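You operate a simulated robot arm through the tools that you are given. There is no shell and no other tool.

You run a simulated two-armed robot. Do the job below in one go: nothing can be reset, and whatever is moved stays where it is left.

JOB
Blow the dust off the disc on the long grey mat with the air wand.
Fine: turn on the green knob by the holder for it; leave that knob off and the wand in its holder. Where these are worked on the way, their far stop is far enough and under half their travel is too little: green knob. What is to be rubbed or washed off counts as gone when no trace of it is left.

Only the result counts: the job must be done as asked and must still hold three seconds after the hand-in. Knocking over, shifting, dropping, spilling or breaking anything else fails it.

ROBOT AND FRAMES
Two 7-joint arms with fingered hands on one trunk that stands fixed in place. Base frame: the origin is at the foot of the trunk, x ahead of it, y to its left, z up. Lengths are in mm, angles in rad, forces in N, time in s.
The left shoulder is at [30, 136, 1255], the right one opposite. Each reaches about 1253 mm from its shoulder. Payload 5 kg a hand.
Tool frame (each hand has its own): the origin (TCP) lies between the finger pads and is the grasp point; the fingertips stand 42 mm ahead of it; z points along the fingers, y is the line along which they close. The gripper opens to 208 mm; its body begins 119 mm behind the TCP. The gripper is a hand of 4 fingers: y runs from the thumb to the fingers, the wrist lies at [0, 0, -332] in the tool frame.
Orientation is that of the tool frame in the base frame, as [roll, pitch, yaw] about the fixed x, y, z axes, in that order (R = Rz(yaw) Ry(pitch) Rx(roll)). With the fingers straight down and closing along the base's y, the tool's x points along the base's -x, its y along +y and its z along -z.

CONTROLS
- The arms move only by the tool nudge_tool. It takes "left_moves", "right_moves" or both (then of equal length, played together; a hand with none holds still); each is one flat list of numbers, 6 for each row, row after row: the shift along the tool's x, y, z in mm, then the turn, a rotation vector about the tool's x, y, z in rad. In form: [x, y, z, wx, wy, wz, x, y, z, wx, wy, wz, ...]. A call has 1 to 20 rows; each row is the pose to reach, as a shift and turn from the pose commanded when the call began, along the tool's axes at that moment. Each row takes 0.2 s and may step no farther than 50 mm and 0.15 rad from the row before; otherwise, the whole call is refused. A pose out of reach is approached as far as the arm can. The call stops where the force on the tool passes 40 N (or 10 N more than at its start, if that is more) or the arm is blocked; 0.2 s more then pass. In this call time passes only in rows, and 0.2 s behind the last. It gives the time, the measured TCP pose, the force on the tool (base axes), the opening and the grip force at its end, in the units of the frame above (readings bear some noise), with the torque about the TCP (base axes, N m) and any sound that the robot's microphone picked up, and new pictures: "show" is both (left out), scene, wrist or none (wrist: the cameras of the hands that moved).
- Cameras (640 x 400 px; columns grow to the right, rows downward): "scene" is now at [58.7, 18.5, 1985.3]; the picture's right is [0.22, -0.98, 0.00], its down [-0.68, -0.15, -0.71] and it looks along [0.70, 0.16, -0.70] (base axes); focal length 342 px, centre (320, 200). "left" rides on the left gripper at [-101, 0, -145] in its tool frame; the picture's right is [-0.01, -1.00, 0.00], its down [0.82, 0.00, -0.57] and it looks along [0.57, 0.00, 0.82] (tool axes); focal length 261 px, centre (320, 200). "right" rides on the right gripper at [101, 0, -145] in its tool frame; the picture's right is [0.00, 1.00, 0.00], its down [-0.82, 0.00, -0.57] and it looks along [-0.57, 0.00, 0.82] (tool axes); focal length 261 px, centre (320, 200). There is no depth. A picture from a camera that has moved, and an enlarged one, comes with that camera's place and axes in the base frame and with its lens. The place of the scene camera against the robot may be out by one fixed shift of up to 12 mm in any direction.
- slide_trunk(by): moves the trunk up (or, below 0, down) by that many mm; the arms and the scene camera ride with it, the base frame stays. It gives what a move gives, with no picture.
- finger_targets(finger1, finger2, finger3, thumb_bend, hand): sets how far each is bent, from 0 (flat) to 1 (curled in); at 0.3 the hand is open as for a grip, at 0.7 the pads meet at the TCP. One left out holds its place. A second passes; each finger stops where it meets its share of the squeeze, and holds until it gets a number again. It is the only way to open and close the hand. It gives what a move gives, with no picture; readings hold the bend of each and the force on the fingers (four entries, about 0 where the hand has none), thumb and palm.
- aim_head(pan, tilt): turns the head with the scene camera to pan (to the left, within 2.496 rad either way) and tilt (down, from -0.506 to 1.204), counted from straight ahead of the robot. It gives what a move gives, and a new picture of the scene camera.
- zoom(camera, box): a new picture of the part [left, top, right, bottom] of that camera's present view, enlarged. No time passes.
- sign_off(): hands the job in; it is judged then, once.

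Nothing tells you positions but the pictures and the camera data. Unless the task says otherwise, let go and move clear before handing in.

The tools are called as name(argument=value, ...) on one line, values as JSON. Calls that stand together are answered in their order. nudge_tool: Moves the arms, as the interface text tells. Its arguments: {"type":"object","properties":{"left_moves":{"type":"array"},"right_moves":{"type":"array"},"show":{"type":"string","enum":["both","scene","wrist","none"]}},"required":[]} The other tools are called the same way: slide_trunk (by) moves the trunk up or down; finger_targets (finger1, finger2, finger3, thumb_bend, hand) moves the fingers one by one; aim_head (pan, tilt) turns the head that bears the scene camera; zoom (camera, box) takes an enlarged picture of a part of a camera's view; sign_off () hands the job in.

At the start:

```text
time_s: 0.0
left_tool_pos: [707.9, 400.4, 1326.6]
left_orientation: [-3.141, -0.002, 3.141]
left_contact_force: [0.4, -0.1, -0.2]
left_torque: [0.02, -0.02, 0.02]
left_gripper_width: 208.0
left_gripper_force: 0.1
left_shape: jaw
left_bend: [0.3, 0.3, 0.3, 0.3]
left_finger forces: [0.0, 0.0, 0.1, 0.0, 0.0, 0.1]
right_tool_pos: [650.9, -230.0, 1340.0]
right_orientation: [-3.141, 0.0, -3.14]
right_contact_force: [-0.1, 0.3, -0.6]
right_torque: [0.01, 0.0, -0.02]
right_gripper_width: 207.8
right_gripper_force: 0.0
right_shape: jaw
right_bend: [0.3, 0.3, 0.3, 0.3]
right_finger forces: [0.0, 0.0, 0.1, 0.1, 0.0, 0.0]
trunk travel left (down, up): [-275.0, 215.0]
head pan, tilt (commanded): [0.218, 0.773]
```

scene: 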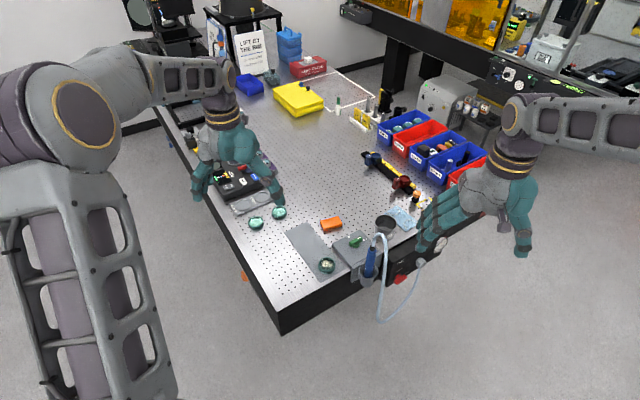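
right: 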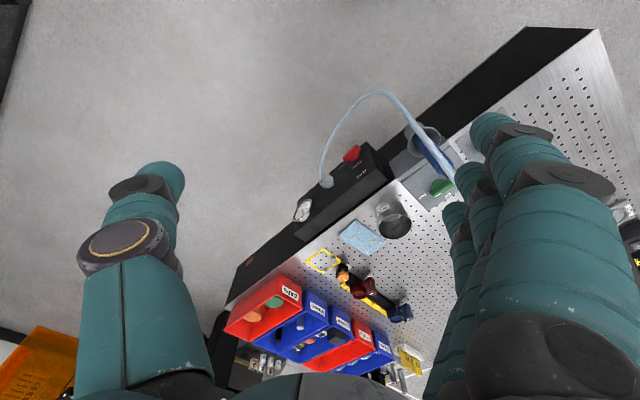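
left: 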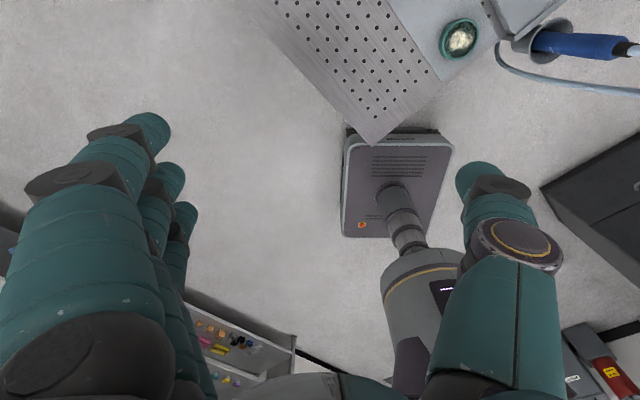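

I see an optical table with a grey mat carrying a dusty disc near the near corner, and a blue air wand in a holder with a green knob next to it. I'll zoom in to place these things before moving.

zoom(camera="scene", box=[270, 190, 450, 302])

zoom(camera="right", box=[280, 80, 500, 218])

zoom(camera="left", box=[400, 0, 640, 150])

```text
3.56 times, centred on (360, 246) of scene
camera zoom: at [58.7, 18.5, 1985.3], right [0.22, -0.98, 0.0], down [-0.68, -0.15, -0.71], along [0.7, 0.16, -0.7], focal length 1216 px, centre (178, 36)
```

zoom: 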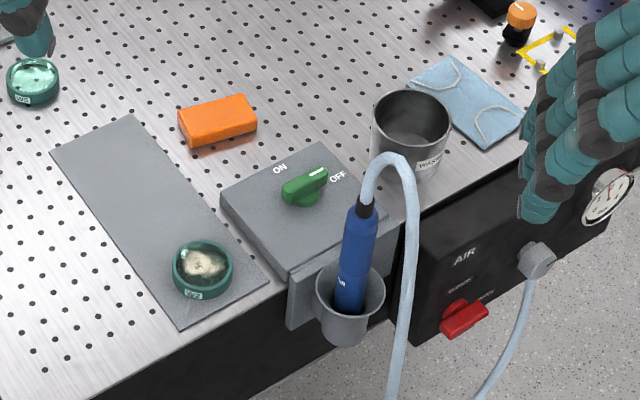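

```text
2.90 times, centred on (390, 149) of right
camera zoom: at [550.2, -229.2, 1484.5], right [0.0, 1.0, 0.0], down [0.82, 0.0, 0.57], along [0.57, 0.0, -0.82], focal length 756 px, centre (117, 348)
```

zoom: 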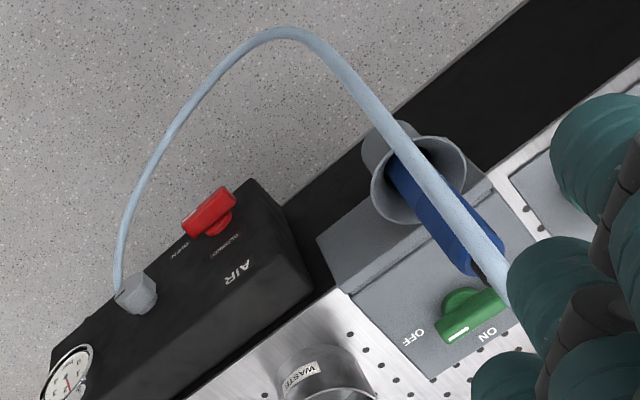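

```text
2.67 times, centred on (520, 75) of left
camera zoom: at [810.0, 403.9, 1470.1], right [0.01, -1.0, 0.0], down [-0.82, 0.0, 0.57], along [-0.57, 0.0, -0.82], focal length 695 px, centre (-213, 533)
```

zoom: 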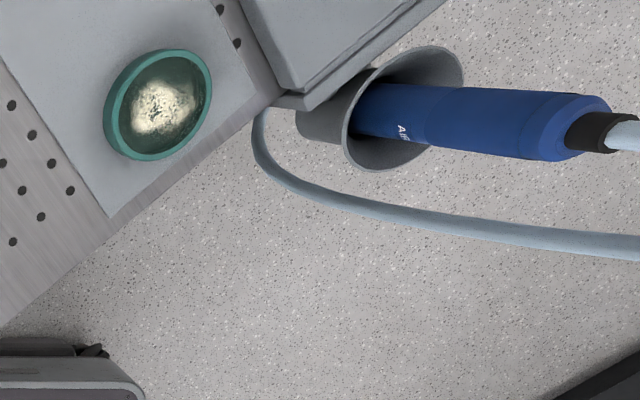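

The block by the holder has a green knob that seems to point at OFF now (pivot near (888, 64, 955)). The wand stands in its cup at about (778, 2), and the dusty disc is near (782, 155, 928). I'll zoom in more on each of these before moving.

zoom(camera="scene", box=[328, 220, 388, 258])

zoom(camera="scene", box=[350, 225, 450, 288])

zoom(camera="scene", box=[300, 245, 360, 283])

zoom(camera="right", box=[390, 110, 480, 167])

zoom(camera="scene", box=[190, 160, 310, 235])

```text
10.53 times, centred on (358, 239) of scene
camera zoom: at [58.7, 18.5, 1985.3], right [0.22, -0.98, 0.0], down [-0.68, -0.15, -0.71], along [0.7, 0.16, -0.7], focal length 3598 px, centre (-80, -210)
```

zoom: 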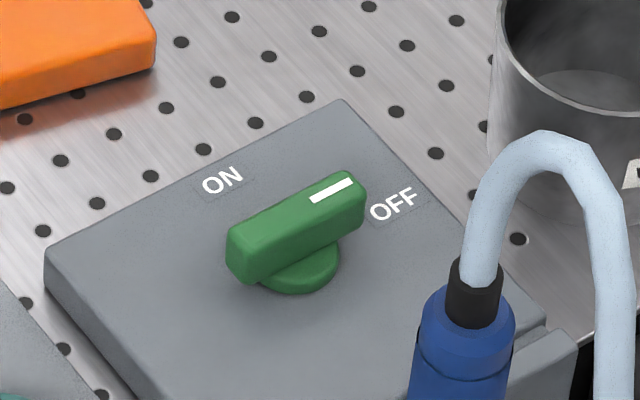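

```text
6.35 times, centred on (400, 256) of scene
camera zoom: at [58.7, 18.5, 1985.3], right [0.22, -0.98, 0.0], down [-0.68, -0.15, -0.71], along [0.7, 0.16, -0.7], focal length 2171 px, centre (-188, -159)
```

zoom: 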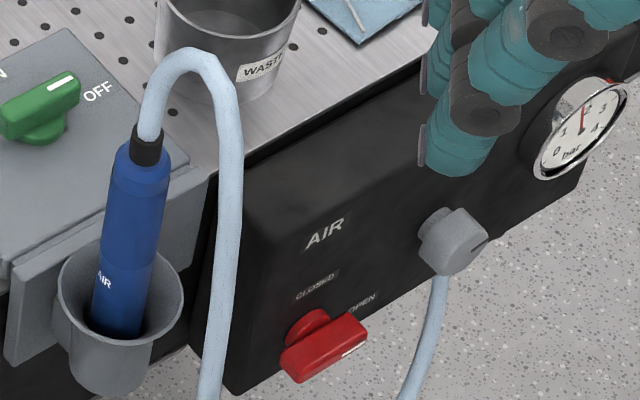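

```text
10.53 times, centred on (330, 264) of scene
camera zoom: at [58.7, 18.5, 1985.3], right [0.22, -0.98, 0.0], down [-0.68, -0.15, -0.71], along [0.7, 0.16, -0.7], focal length 3598 px, centre (215, -474)
```

zoom: 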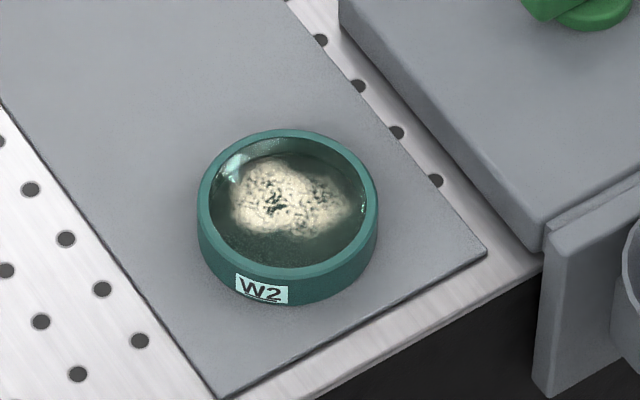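

```text
7.02 times, centred on (435, 138) of right
camera zoom: at [550.2, -229.2, 1484.5], right [0.0, 1.0, 0.0], down [0.82, 0.0, 0.57], along [0.57, 0.0, -0.82], focal length 1829 px, centre (-487, 632)
```

zoom: 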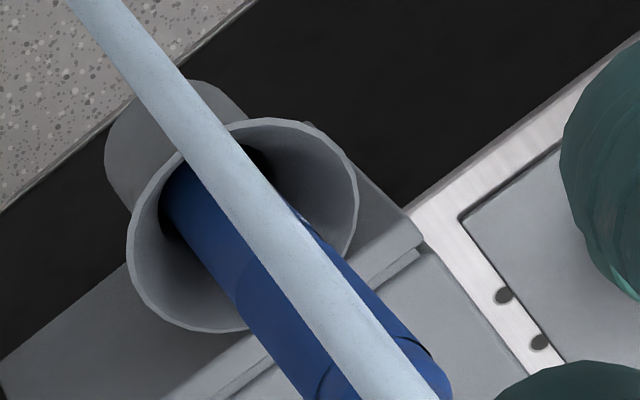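

```text
5.33 times, centred on (250, 198) of scene
camera zoom: at [58.7, 18.5, 1985.3], right [0.22, -0.98, 0.0], down [-0.68, -0.15, -0.71], along [0.7, 0.16, -0.7], focal length 1823 px, centre (693, 213)
```

zoom: 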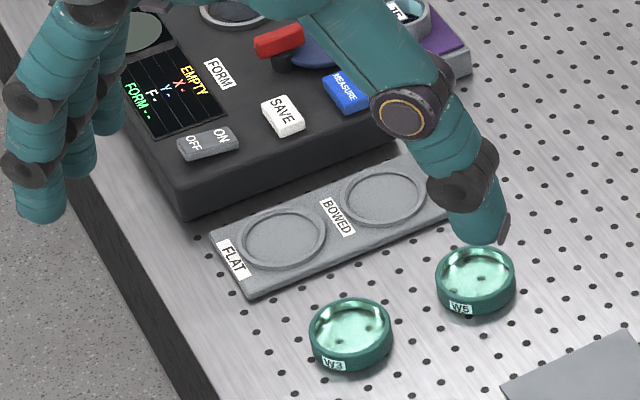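

The AIR box's red valve already points to OPEN, so I'll leave it alone. The green knob points to OFF and needs about a 90° turn counter-clockwise to ON. I'll bring the right hand over the knob, turned to straddle its handle.

nudge_tool(right_moves=[-23, 29, 0, 0, 0, 0.08, -46, 59, 0, 0, 0, 0.16, -69, 88, 0, 0, 0, 0.24, -92, 118, 0, 0, 0, 0.32, -115, 147, 0, 0, 0, 0.4, -138, 176, 0, 0, 0, 0.48, -161, 206, 0, 0, 0, 0.56, -184, 235, 0, 0, 0, 0.64, -207, 265, 0, 0, 0, 0.72, -230, 294, 0, 0, 0, 0.8, -230, 294, 40, 0, 0, 0.8, -230, 294, 80, 0, 0, 0.8, -230, 294, 120, 0, 0, 0.8], show="both")

```text
time_s: 2.8
left_tool_pos: [709.6, 402.7, 1324.3]
left_orientation: [3.141, -0.002, -3.141]
left_contact_force: [0.9, -0.6, -0.1]
left_torque: [-0.02, 0.09, 0.03]
left_gripper_width: 207.7
left_gripper_force: 0.1
left_shape: jaw
left_bend: [0.3, 0.3, 0.3, 0.3]
left_finger forces: [0.0, 0.0, 0.1, 0.0, 0.0, 0.1]
right_tool_pos: [883.3, 65.6, 1219.2]
right_orientation: [3.14, 0.0, 2.341]
right_contact_force: [1.3, -1.1, 1.0]
right_torque: [0.06, 0.17, -0.02]
right_gripper_width: 207.8
right_gripper_force: 0.1
right_shape: jaw
right_bend: [0.3, 0.3, 0.3, 0.3]
right_finger forces: [0.1, 0.1, 0.1, 0.0, 0.0, 0.0]
trunk travel left (down, up): [-275.0, 215.0]
head pan, tilt (commanded): [0.218, 0.773]
camera scene: at [61.0, 18.9, 1985.1], right [0.22, -0.98, 0.0], down [-0.68, -0.15, -0.71], along [0.7, 0.16, -0.7], focal length 342 px, centre (320, 200)
camera right: at [812.9, 138.6, 1363.1], right [0.72, 0.69, 0.0], down [0.57, -0.59, 0.57], along [0.4, -0.41, -0.82], focal length 261 px, centre (320, 200)
```

scene: 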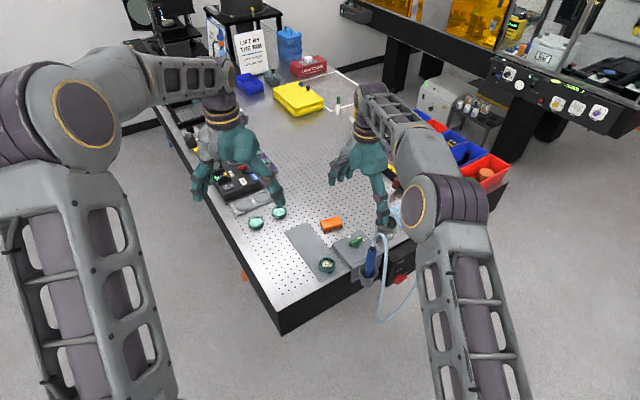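
right: 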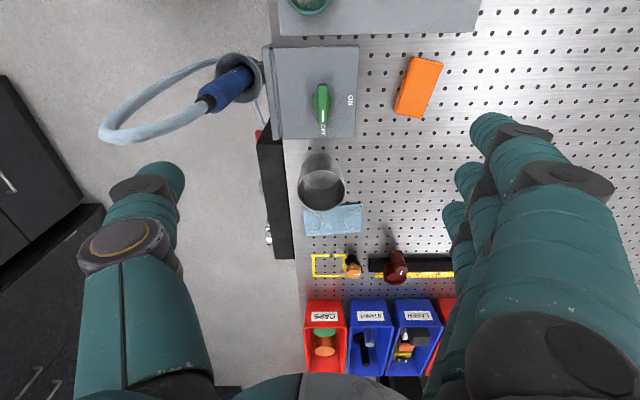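

The right hand is now above the knob, and its camera shows the block, the cup, the wand and the hose. I'll zoom in with it to fix the knob's place and height.

zoom(camera="right", box=[270, 60, 370, 122])

zoom(camera="right", box=[90, 30, 290, 155])

zoom(camera="scene", box=[300, 210, 420, 285])

```text
6.40 times, centred on (320, 91) of right
camera zoom: at [812.9, 138.6, 1363.1], right [0.72, 0.69, 0.0], down [0.57, -0.59, 0.57], along [0.4, -0.41, -0.82], focal length 1668 px, centre (320, 898)
```

zoom: 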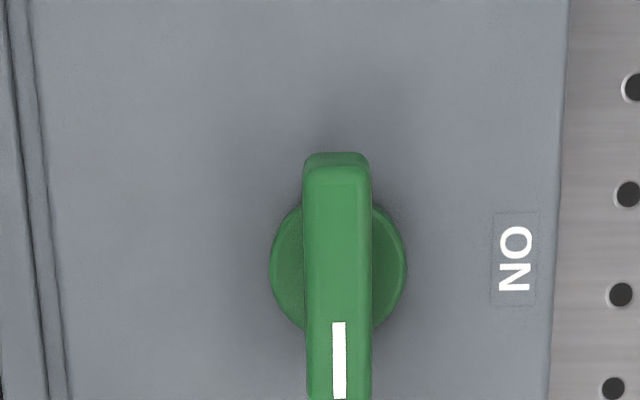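

```text
3.20 times, centred on (190, 92) of right
camera zoom: at [812.9, 138.6, 1363.1], right [0.72, 0.69, 0.0], down [0.57, -0.59, 0.57], along [0.4, -0.41, -0.82], focal length 834 px, centre (736, 544)
```

zoom: 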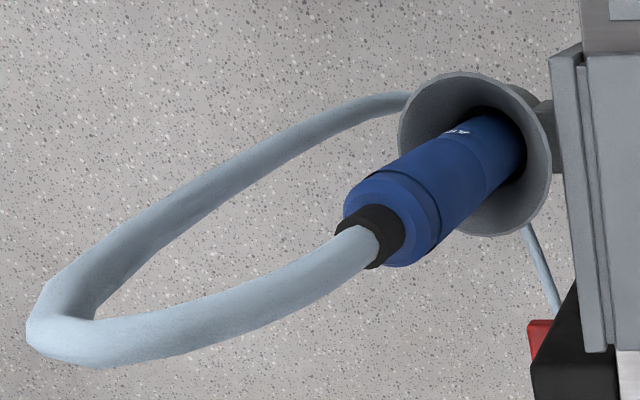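

```text
5.33 times, centred on (360, 248) of scene
camera zoom: at [61.0, 18.9, 1985.1], right [0.22, -0.98, 0.0], down [-0.68, -0.15, -0.71], along [0.7, 0.16, -0.7], focal length 1823 px, centre (107, -53)
```

zoom: 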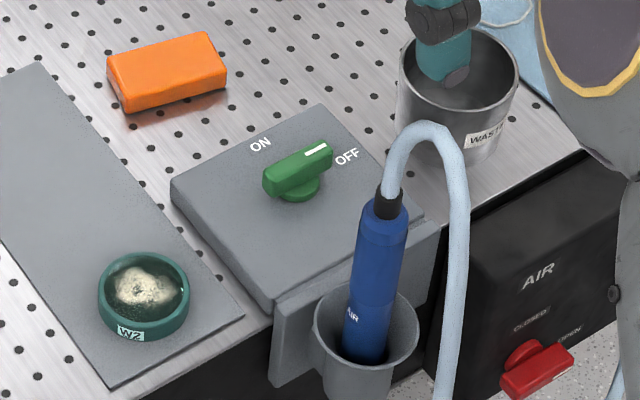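

I put the block top at z ≈ 934, the knob pivot at about (888, 67), and its handle is already in line with my hand. I'll half-close the right hand up here so I know where the fingertips sit before going down past the wand.

finger_targets(hand="right", finger1=0.5, finger2=0.5, finger3=0.5, thumb_bend=0.5)

zoom(camera="right", box=[0, 0, 640, 400])

zoom(camera="scene", box=[300, 70, 500, 195])

```text
time_s: 3.8
left_tool_pos: [707.4, 401.9, 1325.8]
left_orientation: [-3.141, 0.001, -3.141]
left_contact_force: [-1.0, 0.1, 0.0]
left_torque: [-0.01, 0.02, 0.01]
left_gripper_width: 207.8
left_gripper_force: 0.1
left_shape: jaw
left_bend: [0.3, 0.3, 0.3, 0.3]
left_finger forces: [0.1, 0.0, 0.0, 0.0, 0.0, 0.0]
right_tool_pos: [882.7, 66.3, 1218.9]
right_orientation: [3.142, 0.0, 2.343]
right_contact_force: [0.1, 0.1, -0.2]
right_torque: [0.0, -0.03, 0.02]
right_gripper_width: 121.3
right_gripper_force: 0.0
right_shape: fingers
right_bend: [0.5, 0.5, 0.5, 0.5]
right_finger forces: [0.1, 0.1, 0.0, 0.0, 0.0, 0.0]
trunk travel left (down, up): [-275.0, 215.0]
head pan, tilt (commanded): [0.218, 0.773]
```

```text
1.00 times, centred on (320, 200) of right (not enlarged: the box is as wide or as high as the picture)
camera zoom: at [811.6, 138.5, 1363.9], right [0.72, 0.69, 0.0], down [0.57, -0.59, 0.57], along [0.4, -0.41, -0.82], focal length 261 px, centre (320, 200)
```

zoom: 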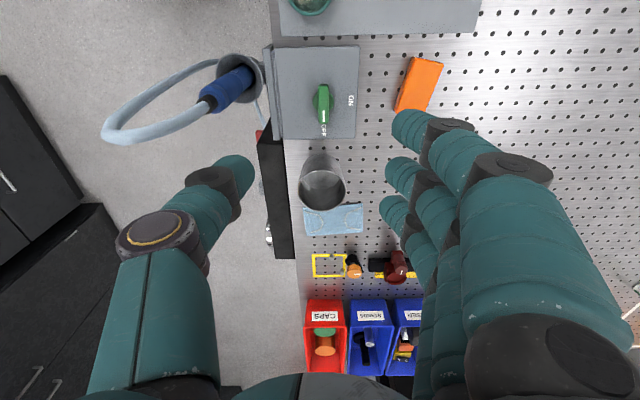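

```text
3.20 times, centred on (400, 132) of scene
camera zoom: at [59.2, 18.8, 1985.2], right [0.22, -0.98, 0.0], down [-0.68, -0.15, -0.71], along [0.7, 0.16, -0.7], focal length 1094 px, centre (64, 416)
```

zoom: 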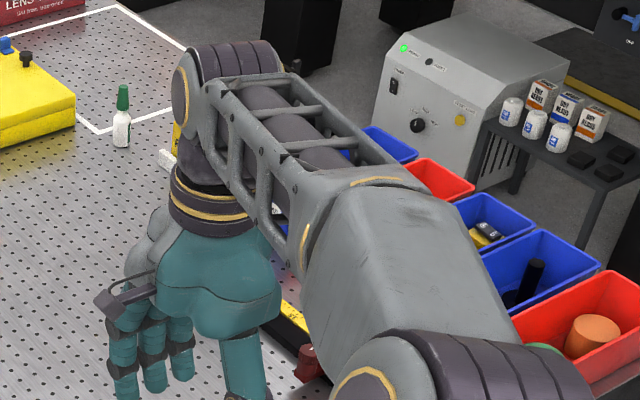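

The open fingertips reach roughly 45–50 mm past the TCP, and the thumb is on the wand side. I'll close the hand a little more so the thumb clears the wand, line up over the pivot and come down partway.

finger_targets(hand="right", finger1=0.6, finger2=0.6, finger3=0.6, thumb_bend=0.6)

nudge_tool(right_moves=[-3, 4.5, 40, 0, 0, 0, -3, 4.5, 80, 0, 0, 0, -3, 4.5, 120, 0, 0, 0, -3, 4.5, 145, 0, 0, 0], show="both")

```text
time_s: 4.8
left_tool_pos: [708.9, 402.2, 1325.7]
left_orientation: [-3.141, 0.0, 3.141]
left_contact_force: [-0.5, -0.2, 0.4]
left_torque: [0.0, -0.04, -0.04]
left_gripper_width: 207.8
left_gripper_force: 0.0
left_shape: jaw
left_bend: [0.3, 0.3, 0.3, 0.3]
left_finger forces: [0.1, 0.0, 0.0, 0.1, 0.0, 0.0]
right_tool_pos: [882.2, 65.7, 1219.0]
right_orientation: [3.141, 0.0, 2.341]
right_contact_force: [0.7, 0.4, 1.5]
right_torque: [-0.01, 0.01, -0.01]
right_gripper_width: 72.1
right_gripper_force: 0.0
right_shape: fingers
right_bend: [0.6, 0.6, 0.6, 0.6]
right_finger forces: [0.0, 0.0, 0.1, 0.0, 0.0, 0.0]
trunk travel left (down, up): [-275.0, 215.0]
head pan, tilt (commanded): [0.218, 0.773]
```

```text
time_s: 5.8
left_tool_pos: [709.0, 402.5, 1325.8]
left_orientation: [-3.141, 0.0, 3.14]
left_contact_force: [0.8, 0.0, 0.4]
left_torque: [0.01, -0.01, -0.03]
left_gripper_width: 207.8
left_gripper_force: 0.1
left_shape: jaw
left_bend: [0.3, 0.3, 0.3, 0.3]
left_finger forces: [0.0, 0.1, 0.0, 0.1, 0.1, 0.0]
right_tool_pos: [887.0, 65.8, 1074.5]
right_orientation: [-3.141, -0.001, 2.344]
right_contact_force: [0.9, -0.8, 0.4]
right_torque: [0.0, 0.1, -0.01]
right_gripper_width: 71.6
right_gripper_force: 0.0
right_shape: fingers
right_bend: [0.6, 0.6, 0.6, 0.6]
right_finger forces: [0.0, 0.1, 0.1, 0.1, 0.0, 0.1]
trunk travel left (down, up): [-275.0, 215.0]
head pan, tilt (commanded): [0.218, 0.773]
camera scene: at [59.6, 18.6, 1985.2], right [0.22, -0.98, 0.0], down [-0.68, -0.15, -0.71], along [0.7, 0.16, -0.7], focal length 342 px, centre (320, 200)
camera right: at [816.0, 138.8, 1217.9], right [0.72, 0.69, 0.0], down [0.57, -0.59, 0.57], along [0.4, -0.41, -0.82], focal length 261 px, centre (320, 200)
```

scene: 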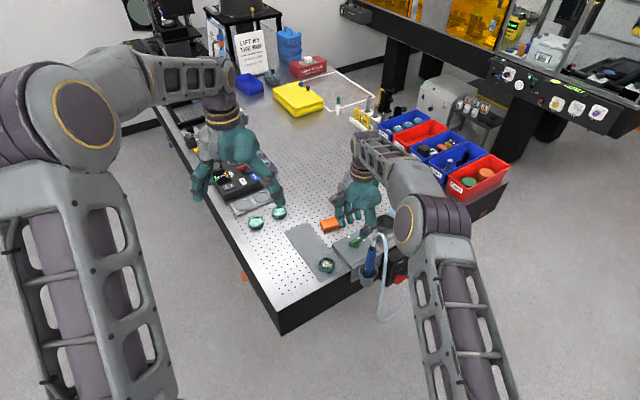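
right: 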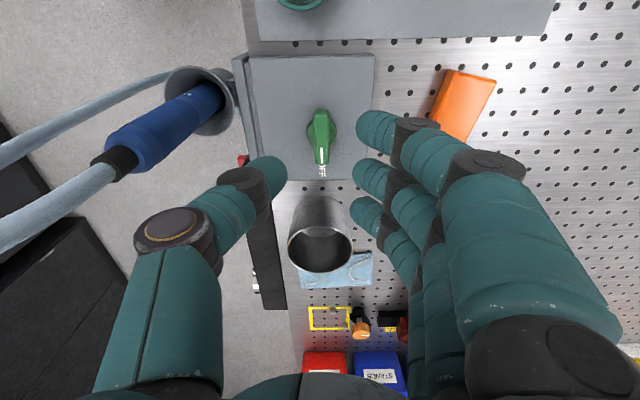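

The knob is centred between the fingers and the thumb. I'll zoom in to re-measure the pivot from this lower view and check the thumb's clearance to the wand.

zoom(camera="right", box=[270, 95, 370, 157])

zoom(camera="scene", box=[310, 170, 430, 245])

```text
6.40 times, centred on (320, 126) of right
camera zoom: at [816.0, 138.8, 1217.9], right [0.72, 0.69, 0.0], down [0.57, -0.59, 0.57], along [0.4, -0.41, -0.82], focal length 1668 px, centre (320, 674)
```

zoom: 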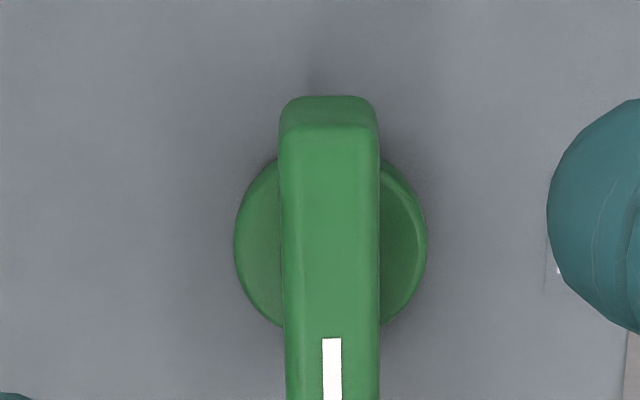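

```text
5.33 times, centred on (370, 208) of scene
camera zoom: at [59.6, 18.6, 1985.2], right [0.22, -0.98, 0.0], down [-0.68, -0.15, -0.71], along [0.7, 0.16, -0.7], focal length 1823 px, centre (53, 160)
```

zoom: 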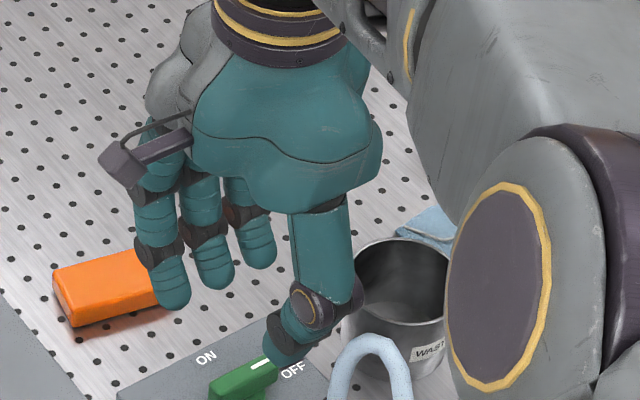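

The pivot is at about (887.7, 67.7) and the handle top is near z ≈ 970. I'll go down until the fingertips straddle the handle just above the block, then close.

nudge_tool(right_moves=[1, 1.8, 30, 0, 0, 0, 1, 1.8, 60, 0, 0, 0, 1, 1.8, 80, 0, 0, 0], show="both")

zoom(camera="scene", box=[310, 190, 430, 265])

```text
time_s: 6.6
left_tool_pos: [709.3, 402.4, 1326.6]
left_orientation: [3.14, 0.0, -3.141]
left_contact_force: [1.1, 0.5, -0.1]
left_torque: [-0.04, 0.03, -0.01]
left_gripper_width: 207.7
left_gripper_force: 0.1
left_shape: jaw
left_bend: [0.3, 0.3, 0.3, 0.3]
left_finger forces: [0.1, 0.1, 0.1, 0.1, 0.1, 0.0]
right_tool_pos: [886.6, 69.7, 992.5]
right_orientation: [3.14, 0.001, 2.343]
right_contact_force: [0.2, -0.1, 1.0]
right_torque: [0.02, 0.07, -0.01]
right_gripper_width: 71.7
right_gripper_force: 0.0
right_shape: fingers
right_bend: [0.6, 0.6, 0.6, 0.6]
right_finger forces: [0.0, 0.0, 0.1, 0.0, 0.0, 0.0]
trunk travel left (down, up): [-275.0, 215.0]
head pan, tilt (commanded): [0.218, 0.773]
camera scene: at [59.3, 18.9, 1985.2], right [0.22, -0.98, 0.0], down [-0.68, -0.15, -0.71], along [0.7, 0.16, -0.7], focal length 342 px, centre (320, 200)
camera right: at [816.4, 141.4, 1137.5], right [0.72, 0.69, 0.0], down [0.57, -0.59, 0.57], along [0.4, -0.41, -0.82], focal length 261 px, centre (320, 200)
```

scene: 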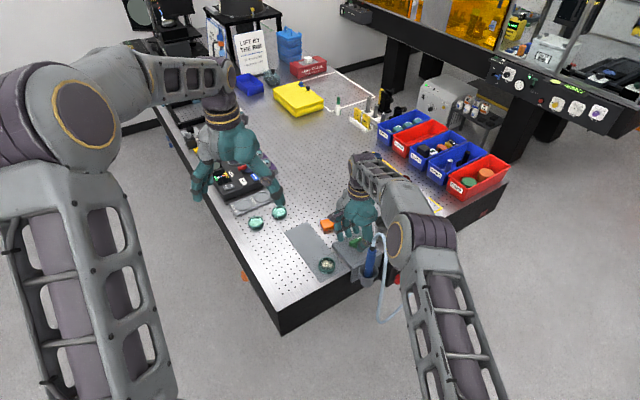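
right: 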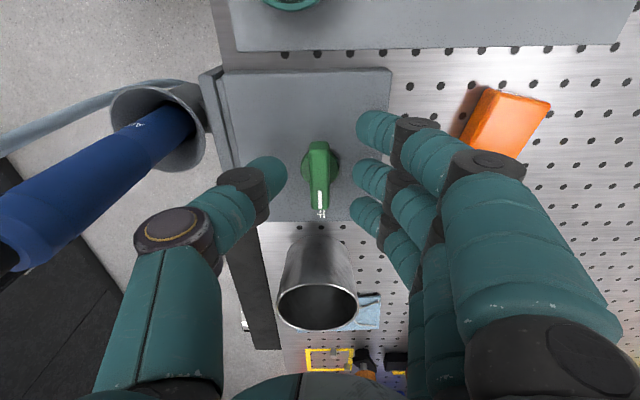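

```text
5.33 times, centred on (370, 228) of scene
camera zoom: at [59.3, 18.9, 1985.2], right [0.22, -0.98, 0.0], down [-0.68, -0.15, -0.71], along [0.7, 0.16, -0.7], focal length 1823 px, centre (53, 53)
```

zoom: 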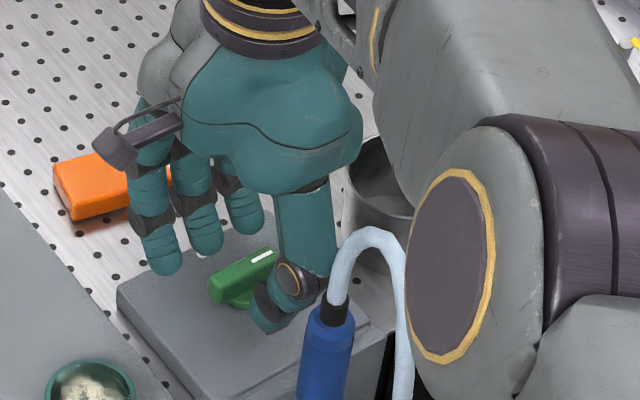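

The fingers and thumb now straddle the handle with no contact. I'll close them on it.

finger_targets(hand="right", finger1=0.8, finger2=0.8, finger3=0.8, thumb_bend=0.8)

zoom(camera="right", box=[200, 80, 440, 230])

zoom(camera="scene", box=[310, 190, 430, 265])

```text
time_s: 7.6
left_tool_pos: [708.6, 401.9, 1326.0]
left_orientation: [3.14, -0.001, -3.141]
left_contact_force: [-0.7, 0.5, 0.7]
left_torque: [-0.03, -0.01, -0.03]
left_gripper_width: 207.9
left_gripper_force: 0.1
left_shape: jaw
left_bend: [0.3, 0.3, 0.3, 0.3]
left_finger forces: [0.0, 0.1, 0.0, 0.1, 0.1, 0.0]
right_tool_pos: [885.1, 68.4, 993.0]
right_orientation: [-3.14, 0.001, 2.341]
right_contact_force: [-4.0, -3.8, -6.0]
right_torque: [-0.1, 0.13, 0.29]
right_gripper_width: 26.8
right_gripper_force: 18.7
right_shape: fingers
right_bend: [0.8, 0.67, 0.68, 0.67]
right_finger forces: [0.1, 8.8, 8.9, 0.0, 19.5, 0.1]
trunk travel left (down, up): [-275.0, 215.0]
head pan, tilt (commanded): [0.218, 0.773]
```

```text
2.67 times, centred on (320, 155) of right
camera zoom: at [816.0, 140.7, 1137.5], right [0.72, 0.69, 0.0], down [0.57, -0.59, 0.57], along [0.4, -0.41, -0.82], focal length 695 px, centre (320, 320)
```

zoom: 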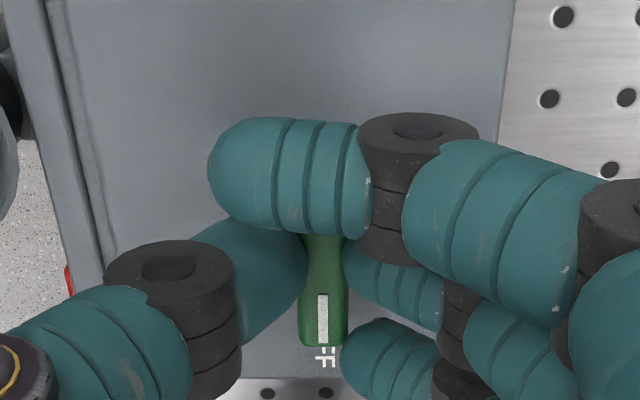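

```text
5.33 times, centred on (370, 228) of scene
camera zoom: at [59.1, 18.3, 1985.2], right [0.22, -0.98, 0.0], down [-0.68, -0.15, -0.71], along [0.7, 0.16, -0.7], focal length 1823 px, centre (53, 53)
```

zoom: 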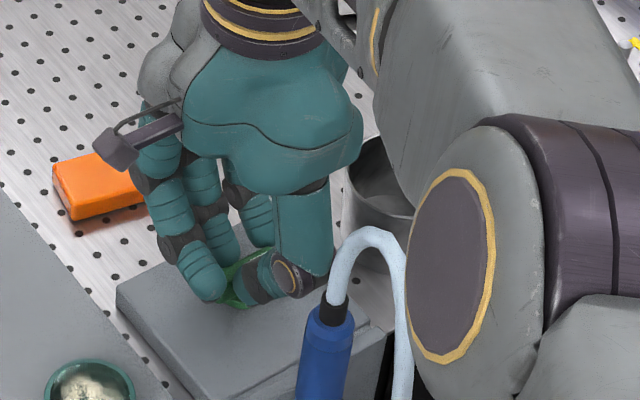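

I have a good grip on the handle, but turning it swings the thumb toward the WASTE beaker. I'll measure that clearance before turning.

zoom(camera="right", box=[240, 220, 400, 340])

zoom(camera="right", box=[90, 130, 410, 330])

zoom(camera="scene", box=[350, 190, 410, 228])

```text
3.33 times, centred on (320, 280) of right
camera zoom: at [816.0, 140.7, 1137.5], right [0.72, 0.69, 0.0], down [0.57, -0.59, 0.57], along [0.4, -0.41, -0.82], focal length 869 px, centre (320, -67)
```

zoom: 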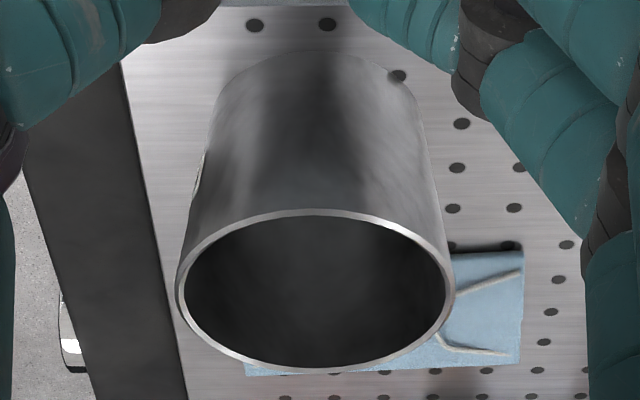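

```text
2.00 times, centred on (250, 230) of right
camera zoom: at [816.0, 140.7, 1137.5], right [0.72, 0.69, 0.0], down [0.57, -0.59, 0.57], along [0.4, -0.41, -0.82], focal length 521 px, centre (460, 140)
```

zoom: 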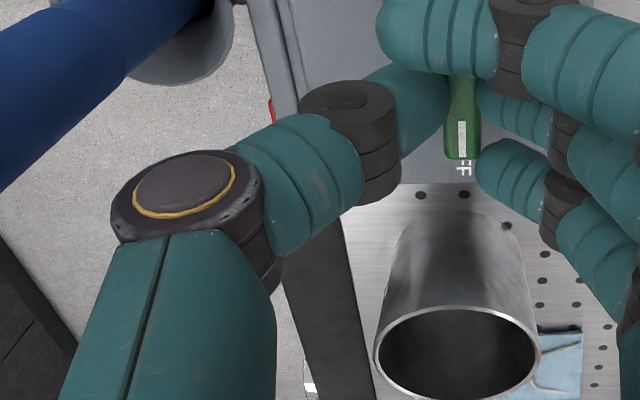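

```text
10.53 times, centred on (380, 209) of scene
camera zoom: at [59.1, 18.3, 1985.2], right [0.22, -0.98, 0.0], down [-0.68, -0.15, -0.71], along [0.7, 0.16, -0.7], focal length 3598 px, centre (-312, 105)
```

zoom: 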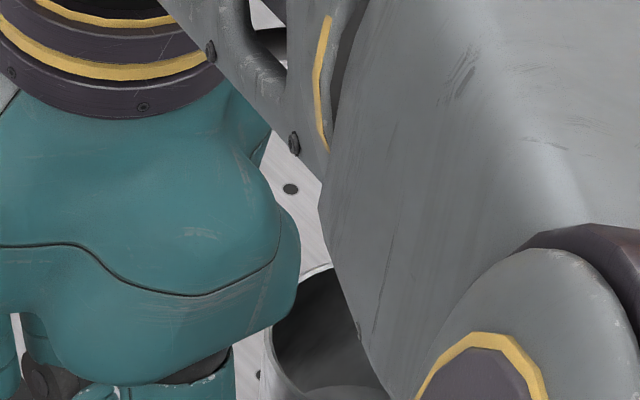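

The thumb's knuckle rides about 30 mm above the beaker rim at that radius, so the turn is clear; the hand camera will pass near the hose, so I'll turn in two stages. First I turn counter-clockwise about halfway.

nudge_tool(right_moves=[0, 0, 0, 0, 0, -0.12, 0, 0, 0, 0, 0, -0.24, 0, 0, 0, 0, 0, -0.36, 0, 0, 0, 0, 0, -0.48, 0, 0, 0, 0, 0, -0.6, 0, 0, 0, 0, 0, -0.72, 0, 0, 0, 0, 0, -0.84], show="both")

zoom(camera="scene", box=[310, 190, 430, 265])

```text
time_s: 9.2
left_tool_pos: [707.4, 400.9, 1327.4]
left_orientation: [3.14, 0.001, 3.141]
left_contact_force: [-0.2, -0.1, -0.3]
left_torque: [0.01, 0.02, 0.02]
left_gripper_width: 207.8
left_gripper_force: 0.1
left_shape: jaw
left_bend: [0.3, 0.3, 0.3, 0.3]
left_finger forces: [0.0, 0.0, 0.1, 0.0, 0.1, 0.0]
right_tool_pos: [889.8, 65.0, 998.9]
right_orientation: [3.139, 0.006, -3.101]
right_contact_force: [3.7, -13.1, 17.2]
right_torque: [-0.66, -0.12, -0.04]
right_gripper_width: 24.9
right_gripper_force: 22.0
right_shape: fingers
right_bend: [0.8, 0.7, 0.71, 0.73]
right_finger forces: [0.1, 7.8, 0.1, 0.0, 36.8, 0.0]
trunk travel left (down, up): [-275.0, 215.0]
head pan, tilt (commanded): [0.218, 0.773]
camera scene: at [57.6, 16.9, 1985.5], right [0.22, -0.98, 0.0], down [-0.68, -0.15, -0.72], along [0.7, 0.16, -0.7], focal length 342 px, centre (320, 200)
camera right: at [787.8, 61.8, 1142.4], right [-0.04, 1.0, 0.0], down [0.82, 0.03, 0.58], along [0.58, 0.02, -0.82], focal length 261 px, centre (320, 200)
```

scene: 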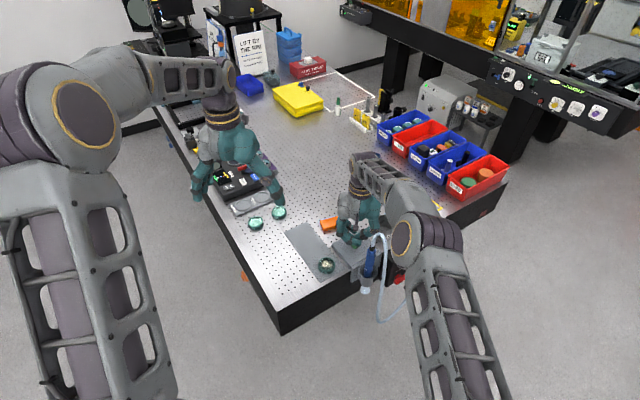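
right: 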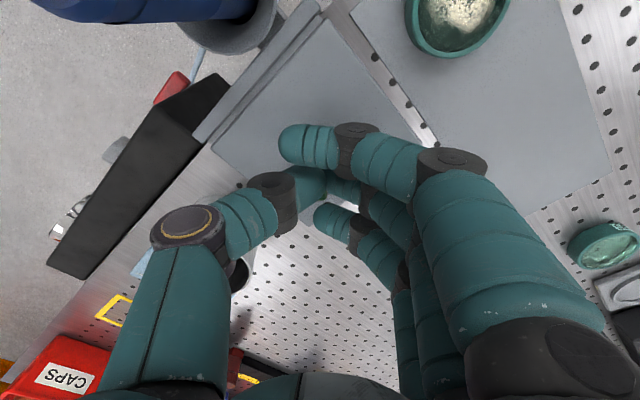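

```text
5.33 times, centred on (370, 228) of scene
camera zoom: at [57.6, 16.9, 1985.5], right [0.22, -0.98, 0.0], down [-0.68, -0.15, -0.72], along [0.7, 0.16, -0.7], focal length 1823 px, centre (53, 53)
```

zoom: 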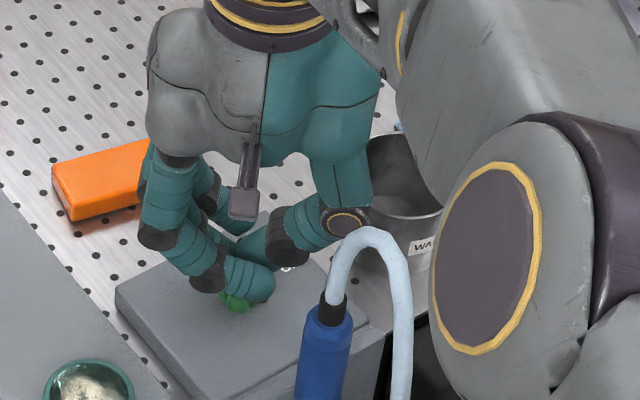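

The grip forces have shifted (thumb 37 N, finger 3 none), so the knob may not be following cleanly. I'll look closer.

zoom(camera="right", box=[230, 100, 420, 220])

zoom(camera="scene", box=[335, 220, 385, 252])

zoom(camera="left", box=[400, 0, 640, 150])

```text
3.33 times, centred on (325, 160) of right
camera zoom: at [787.8, 61.8, 1142.4], right [-0.04, 1.0, 0.0], down [0.82, 0.03, 0.58], along [0.58, 0.02, -0.82], focal length 869 px, centre (303, 333)
```

zoom: 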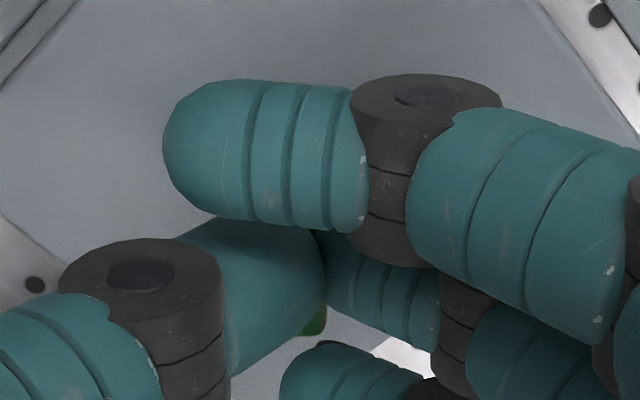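

```text
12.50 times, centred on (360, 236) of scene
camera zoom: at [57.6, 16.9, 1985.5], right [0.22, -0.98, 0.0], down [-0.68, -0.15, -0.72], along [0.7, 0.16, -0.7], focal length 4273 px, centre (-180, -250)
```

zoom: 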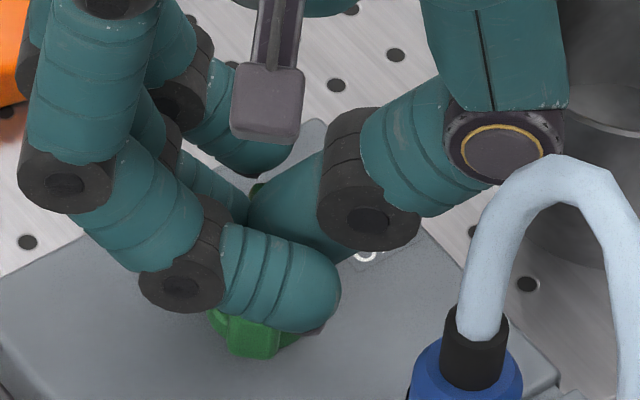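

```text
2.67 times, centred on (520, 75) of left
camera zoom: at [809.3, 402.5, 1471.2], right [0.0, -1.0, 0.0], down [-0.82, 0.0, 0.57], along [-0.57, 0.0, -0.82], focal length 695 px, centre (-213, 533)
```

zoom: 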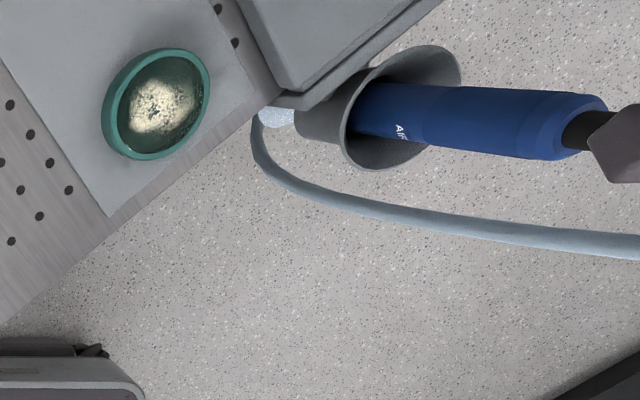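

The knob has turned about 45° with the hand, so it is following. The hand camera passes close to the hose next, so I'll go on in small steps and check.

nudge_tool(right_moves=[0, 0, 0, 0, 0, -0.12, 0, 0, 0, 0, 0, -0.24, 0, 0, 0, 0, 0, -0.36], show="scene")

zoom(camera="scene", box=[330, 210, 400, 254])

zoom(camera="left", box=[400, 0, 640, 150])

```text
time_s: 10.0
left_tool_pos: [707.9, 401.2, 1327.8]
left_orientation: [-3.141, 0.001, 3.141]
left_contact_force: [0.5, 0.6, -0.2]
left_torque: [0.01, -0.02, -0.01]
left_gripper_width: 207.8
left_gripper_force: 0.1
left_shape: jaw
left_bend: [0.3, 0.3, 0.3, 0.3]
left_finger forces: [0.1, 0.0, 0.1, 0.0, 0.0, 0.1]
right_tool_pos: [889.1, 65.6, 998.0]
right_orientation: [-3.139, 0.004, -2.741]
right_contact_force: [17.7, -14.9, 30.6]
right_torque: [-0.8, -0.81, -0.01]
right_gripper_width: 24.7
right_gripper_force: 28.8
right_shape: fingers
right_bend: [0.8, 0.7, 0.71, 0.74]
right_finger forces: [0.1, 7.4, 0.1, 0.1, 49.6, 0.0]
trunk travel left (down, up): [-275.0, 215.0]
head pan, tilt (commanded): [0.218, 0.773]
camera scene: at [57.4, 16.9, 1985.5], right [0.22, -0.98, 0.0], down [-0.68, -0.15, -0.72], along [0.7, 0.16, -0.7], focal length 342 px, centre (320, 200)
```

scene: 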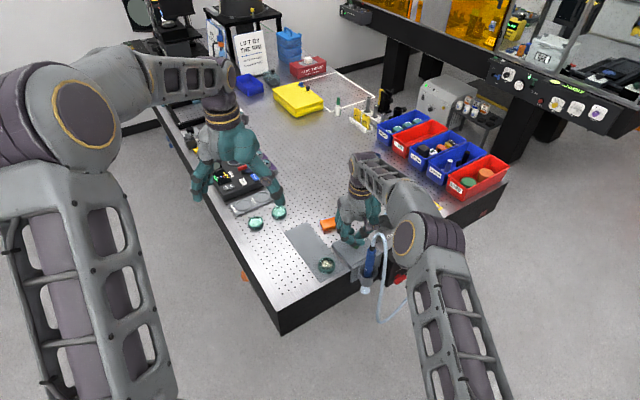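

```text
9.09 times, centred on (365, 232) of scene
camera zoom: at [57.4, 16.9, 1985.5], right [0.22, -0.98, 0.0], down [-0.68, -0.15, -0.72], along [0.7, 0.16, -0.7], focal length 3108 px, centre (-89, -91)
```

zoom: 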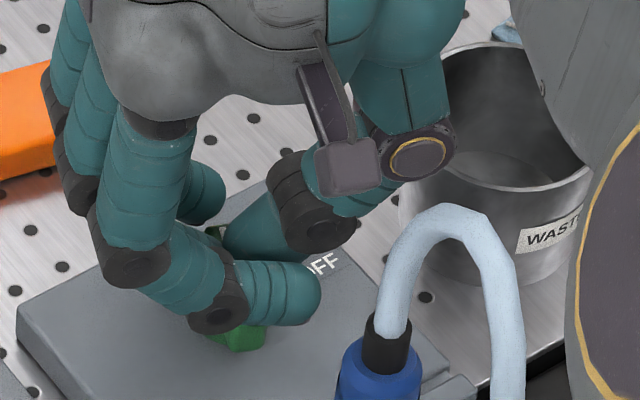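

```text
2.67 times, centred on (520, 75) of left
camera zoom: at [809.2, 402.5, 1471.2], right [0.0, -1.0, 0.0], down [-0.82, 0.0, 0.57], along [-0.57, 0.0, -0.82], focal length 695 px, centre (-213, 533)
```

zoom: 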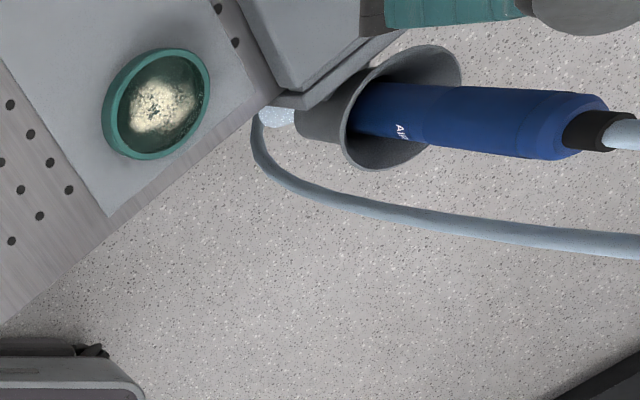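

The knob is still following, but the thumb is pressing down hard (30 N upward on the hand). I'll ease the thumb and raise the hand a few mm to relieve it, then regrip.

finger_targets(hand="right", thumb_bend=0.64, finger1=0.6, finger2=0.64, finger3=0.64)

zoom(camera="scene", box=[330, 210, 400, 254])

zoom(camera="right", box=[220, 80, 420, 205])

```text
time_s: 11.0
left_tool_pos: [706.3, 402.5, 1327.9]
left_orientation: [3.141, 0.002, 3.141]
left_contact_force: [0.1, -0.1, 0.0]
left_torque: [0.03, 0.03, 0.01]
left_gripper_width: 207.7
left_gripper_force: 0.0
left_shape: jaw
left_bend: [0.3, 0.3, 0.3, 0.3]
left_finger forces: [0.0, 0.1, 0.1, 0.0, 0.1, 0.0]
right_tool_pos: [887.9, 67.4, 1000.0]
right_orientation: [3.141, 0.003, -2.743]
right_contact_force: [10.4, 3.2, 45.6]
right_torque: [-0.28, -0.98, 0.1]
right_gripper_width: 48.4
right_gripper_force: 25.6
right_shape: fingers
right_bend: [0.6, 0.64, 0.64, 0.72]
right_finger forces: [0.1, 0.0, 0.1, 0.0, 51.3, 0.1]
trunk travel left (down, up): [-275.0, 215.0]
head pan, tilt (commanded): [0.218, 0.773]
```

```text
9.09 times, centred on (365, 232) of scene
camera zoom: at [55.3, 18.5, 1985.5], right [0.22, -0.98, 0.0], down [-0.68, -0.15, -0.72], along [0.7, 0.16, -0.7], focal length 3108 px, centre (-89, -91)
```

zoom: 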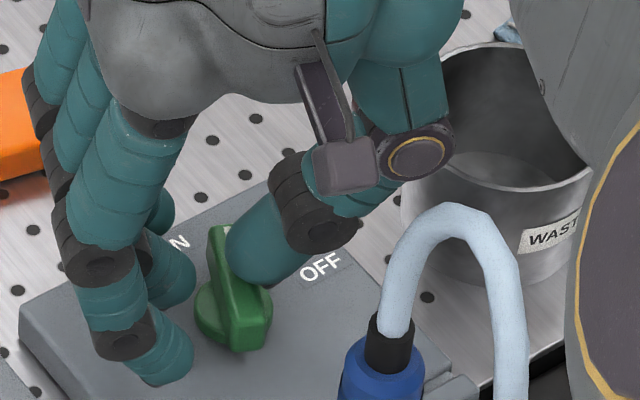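

```text
3.20 times, centred on (320, 142) of right
camera zoom: at [793.3, 28.4, 1143.7], right [-0.38, 0.92, 0.0], down [0.75, 0.31, 0.58], along [0.53, 0.22, -0.82], focal length 834 px, centre (320, 384)
```

zoom: 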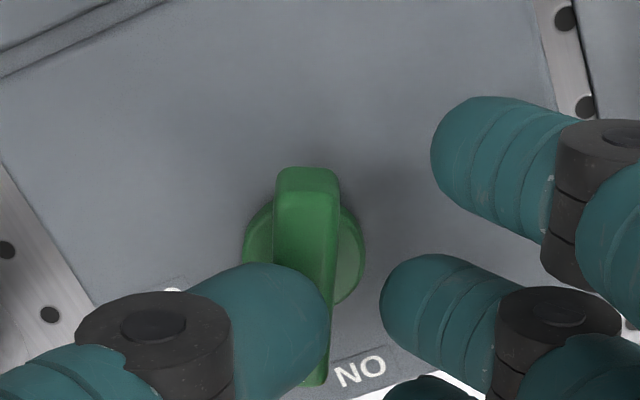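

The knob is now roughly two thirds of the way to ON, but the thumb tip is jammed down onto the knob's base. I'll lift the hand to free it.

nudge_tool(right_moves=[0, 0, -6, 0, 0, 0, 0, 0, -12, 0, 0, 0, 0, 0, -18, 0, 0, 0], show="both")

zoom(camera="right", box=[220, 80, 420, 205])

zoom(camera="scene", box=[330, 210, 400, 254])

```text
time_s: 11.8
left_tool_pos: [706.2, 401.1, 1327.2]
left_orientation: [3.142, 0.0, 3.141]
left_contact_force: [-0.4, 0.0, 0.8]
left_torque: [-0.02, -0.06, 0.03]
left_gripper_width: 207.9
left_gripper_force: 0.1
left_shape: jaw
left_bend: [0.3, 0.3, 0.3, 0.3]
left_finger forces: [0.0, 0.1, 0.0, 0.1, 0.0, 0.0]
right_tool_pos: [886.8, 66.7, 1011.6]
right_orientation: [3.141, -0.004, -2.739]
right_contact_force: [0.6, -0.5, 1.1]
right_torque: [-0.03, -0.06, 0.0]
right_gripper_width: 61.5
right_gripper_force: 0.0
right_shape: fingers
right_bend: [0.6, 0.64, 0.64, 0.64]
right_finger forces: [0.0, 0.0, 0.0, 0.0, 0.0, 0.0]
trunk travel left (down, up): [-275.0, 215.0]
head pan, tilt (commanded): [0.218, 0.773]
camera scene: at [57.3, 18.8, 1985.2], right [0.22, -0.98, 0.0], down [-0.68, -0.15, -0.72], along [0.7, 0.16, -0.7], focal length 342 px, centre (320, 200)
camera right: at [792.4, 28.5, 1156.4], right [-0.39, 0.92, 0.0], down [0.76, 0.32, 0.57], along [0.53, 0.22, -0.82], focal length 261 px, centre (320, 200)
```

scene: 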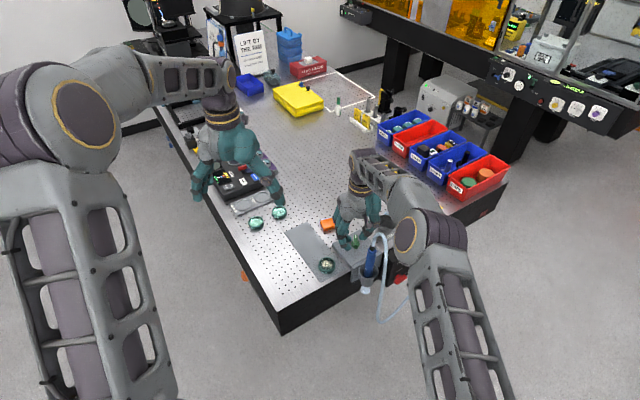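
right: 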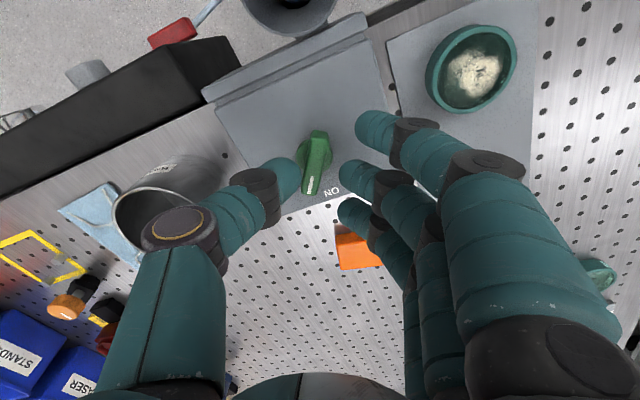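

```text
3.20 times, centred on (320, 142) of right
camera zoom: at [792.4, 28.5, 1156.4], right [-0.39, 0.92, 0.0], down [0.76, 0.32, 0.57], along [0.53, 0.22, -0.82], focal length 834 px, centre (320, 384)
```

zoom: 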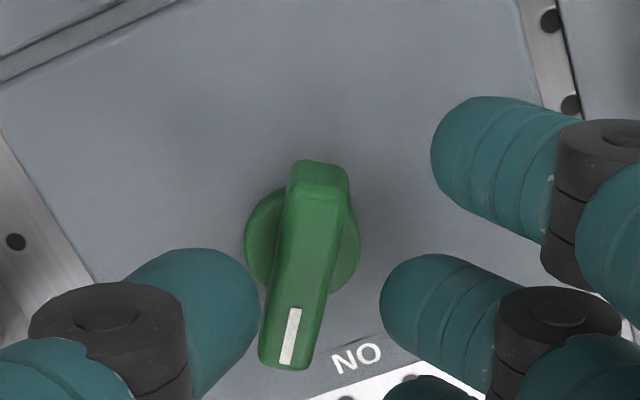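

```text
9.09 times, centred on (365, 232) of scene
camera zoom: at [57.3, 18.8, 1985.2], right [0.22, -0.98, 0.0], down [-0.68, -0.15, -0.72], along [0.7, 0.16, -0.7], focal length 3108 px, centre (-89, -91)
```

zoom: 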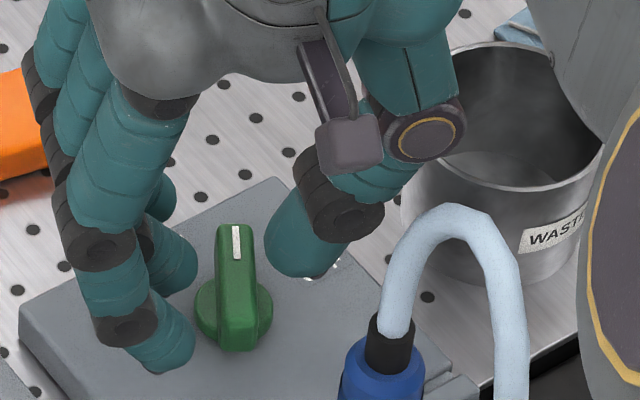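

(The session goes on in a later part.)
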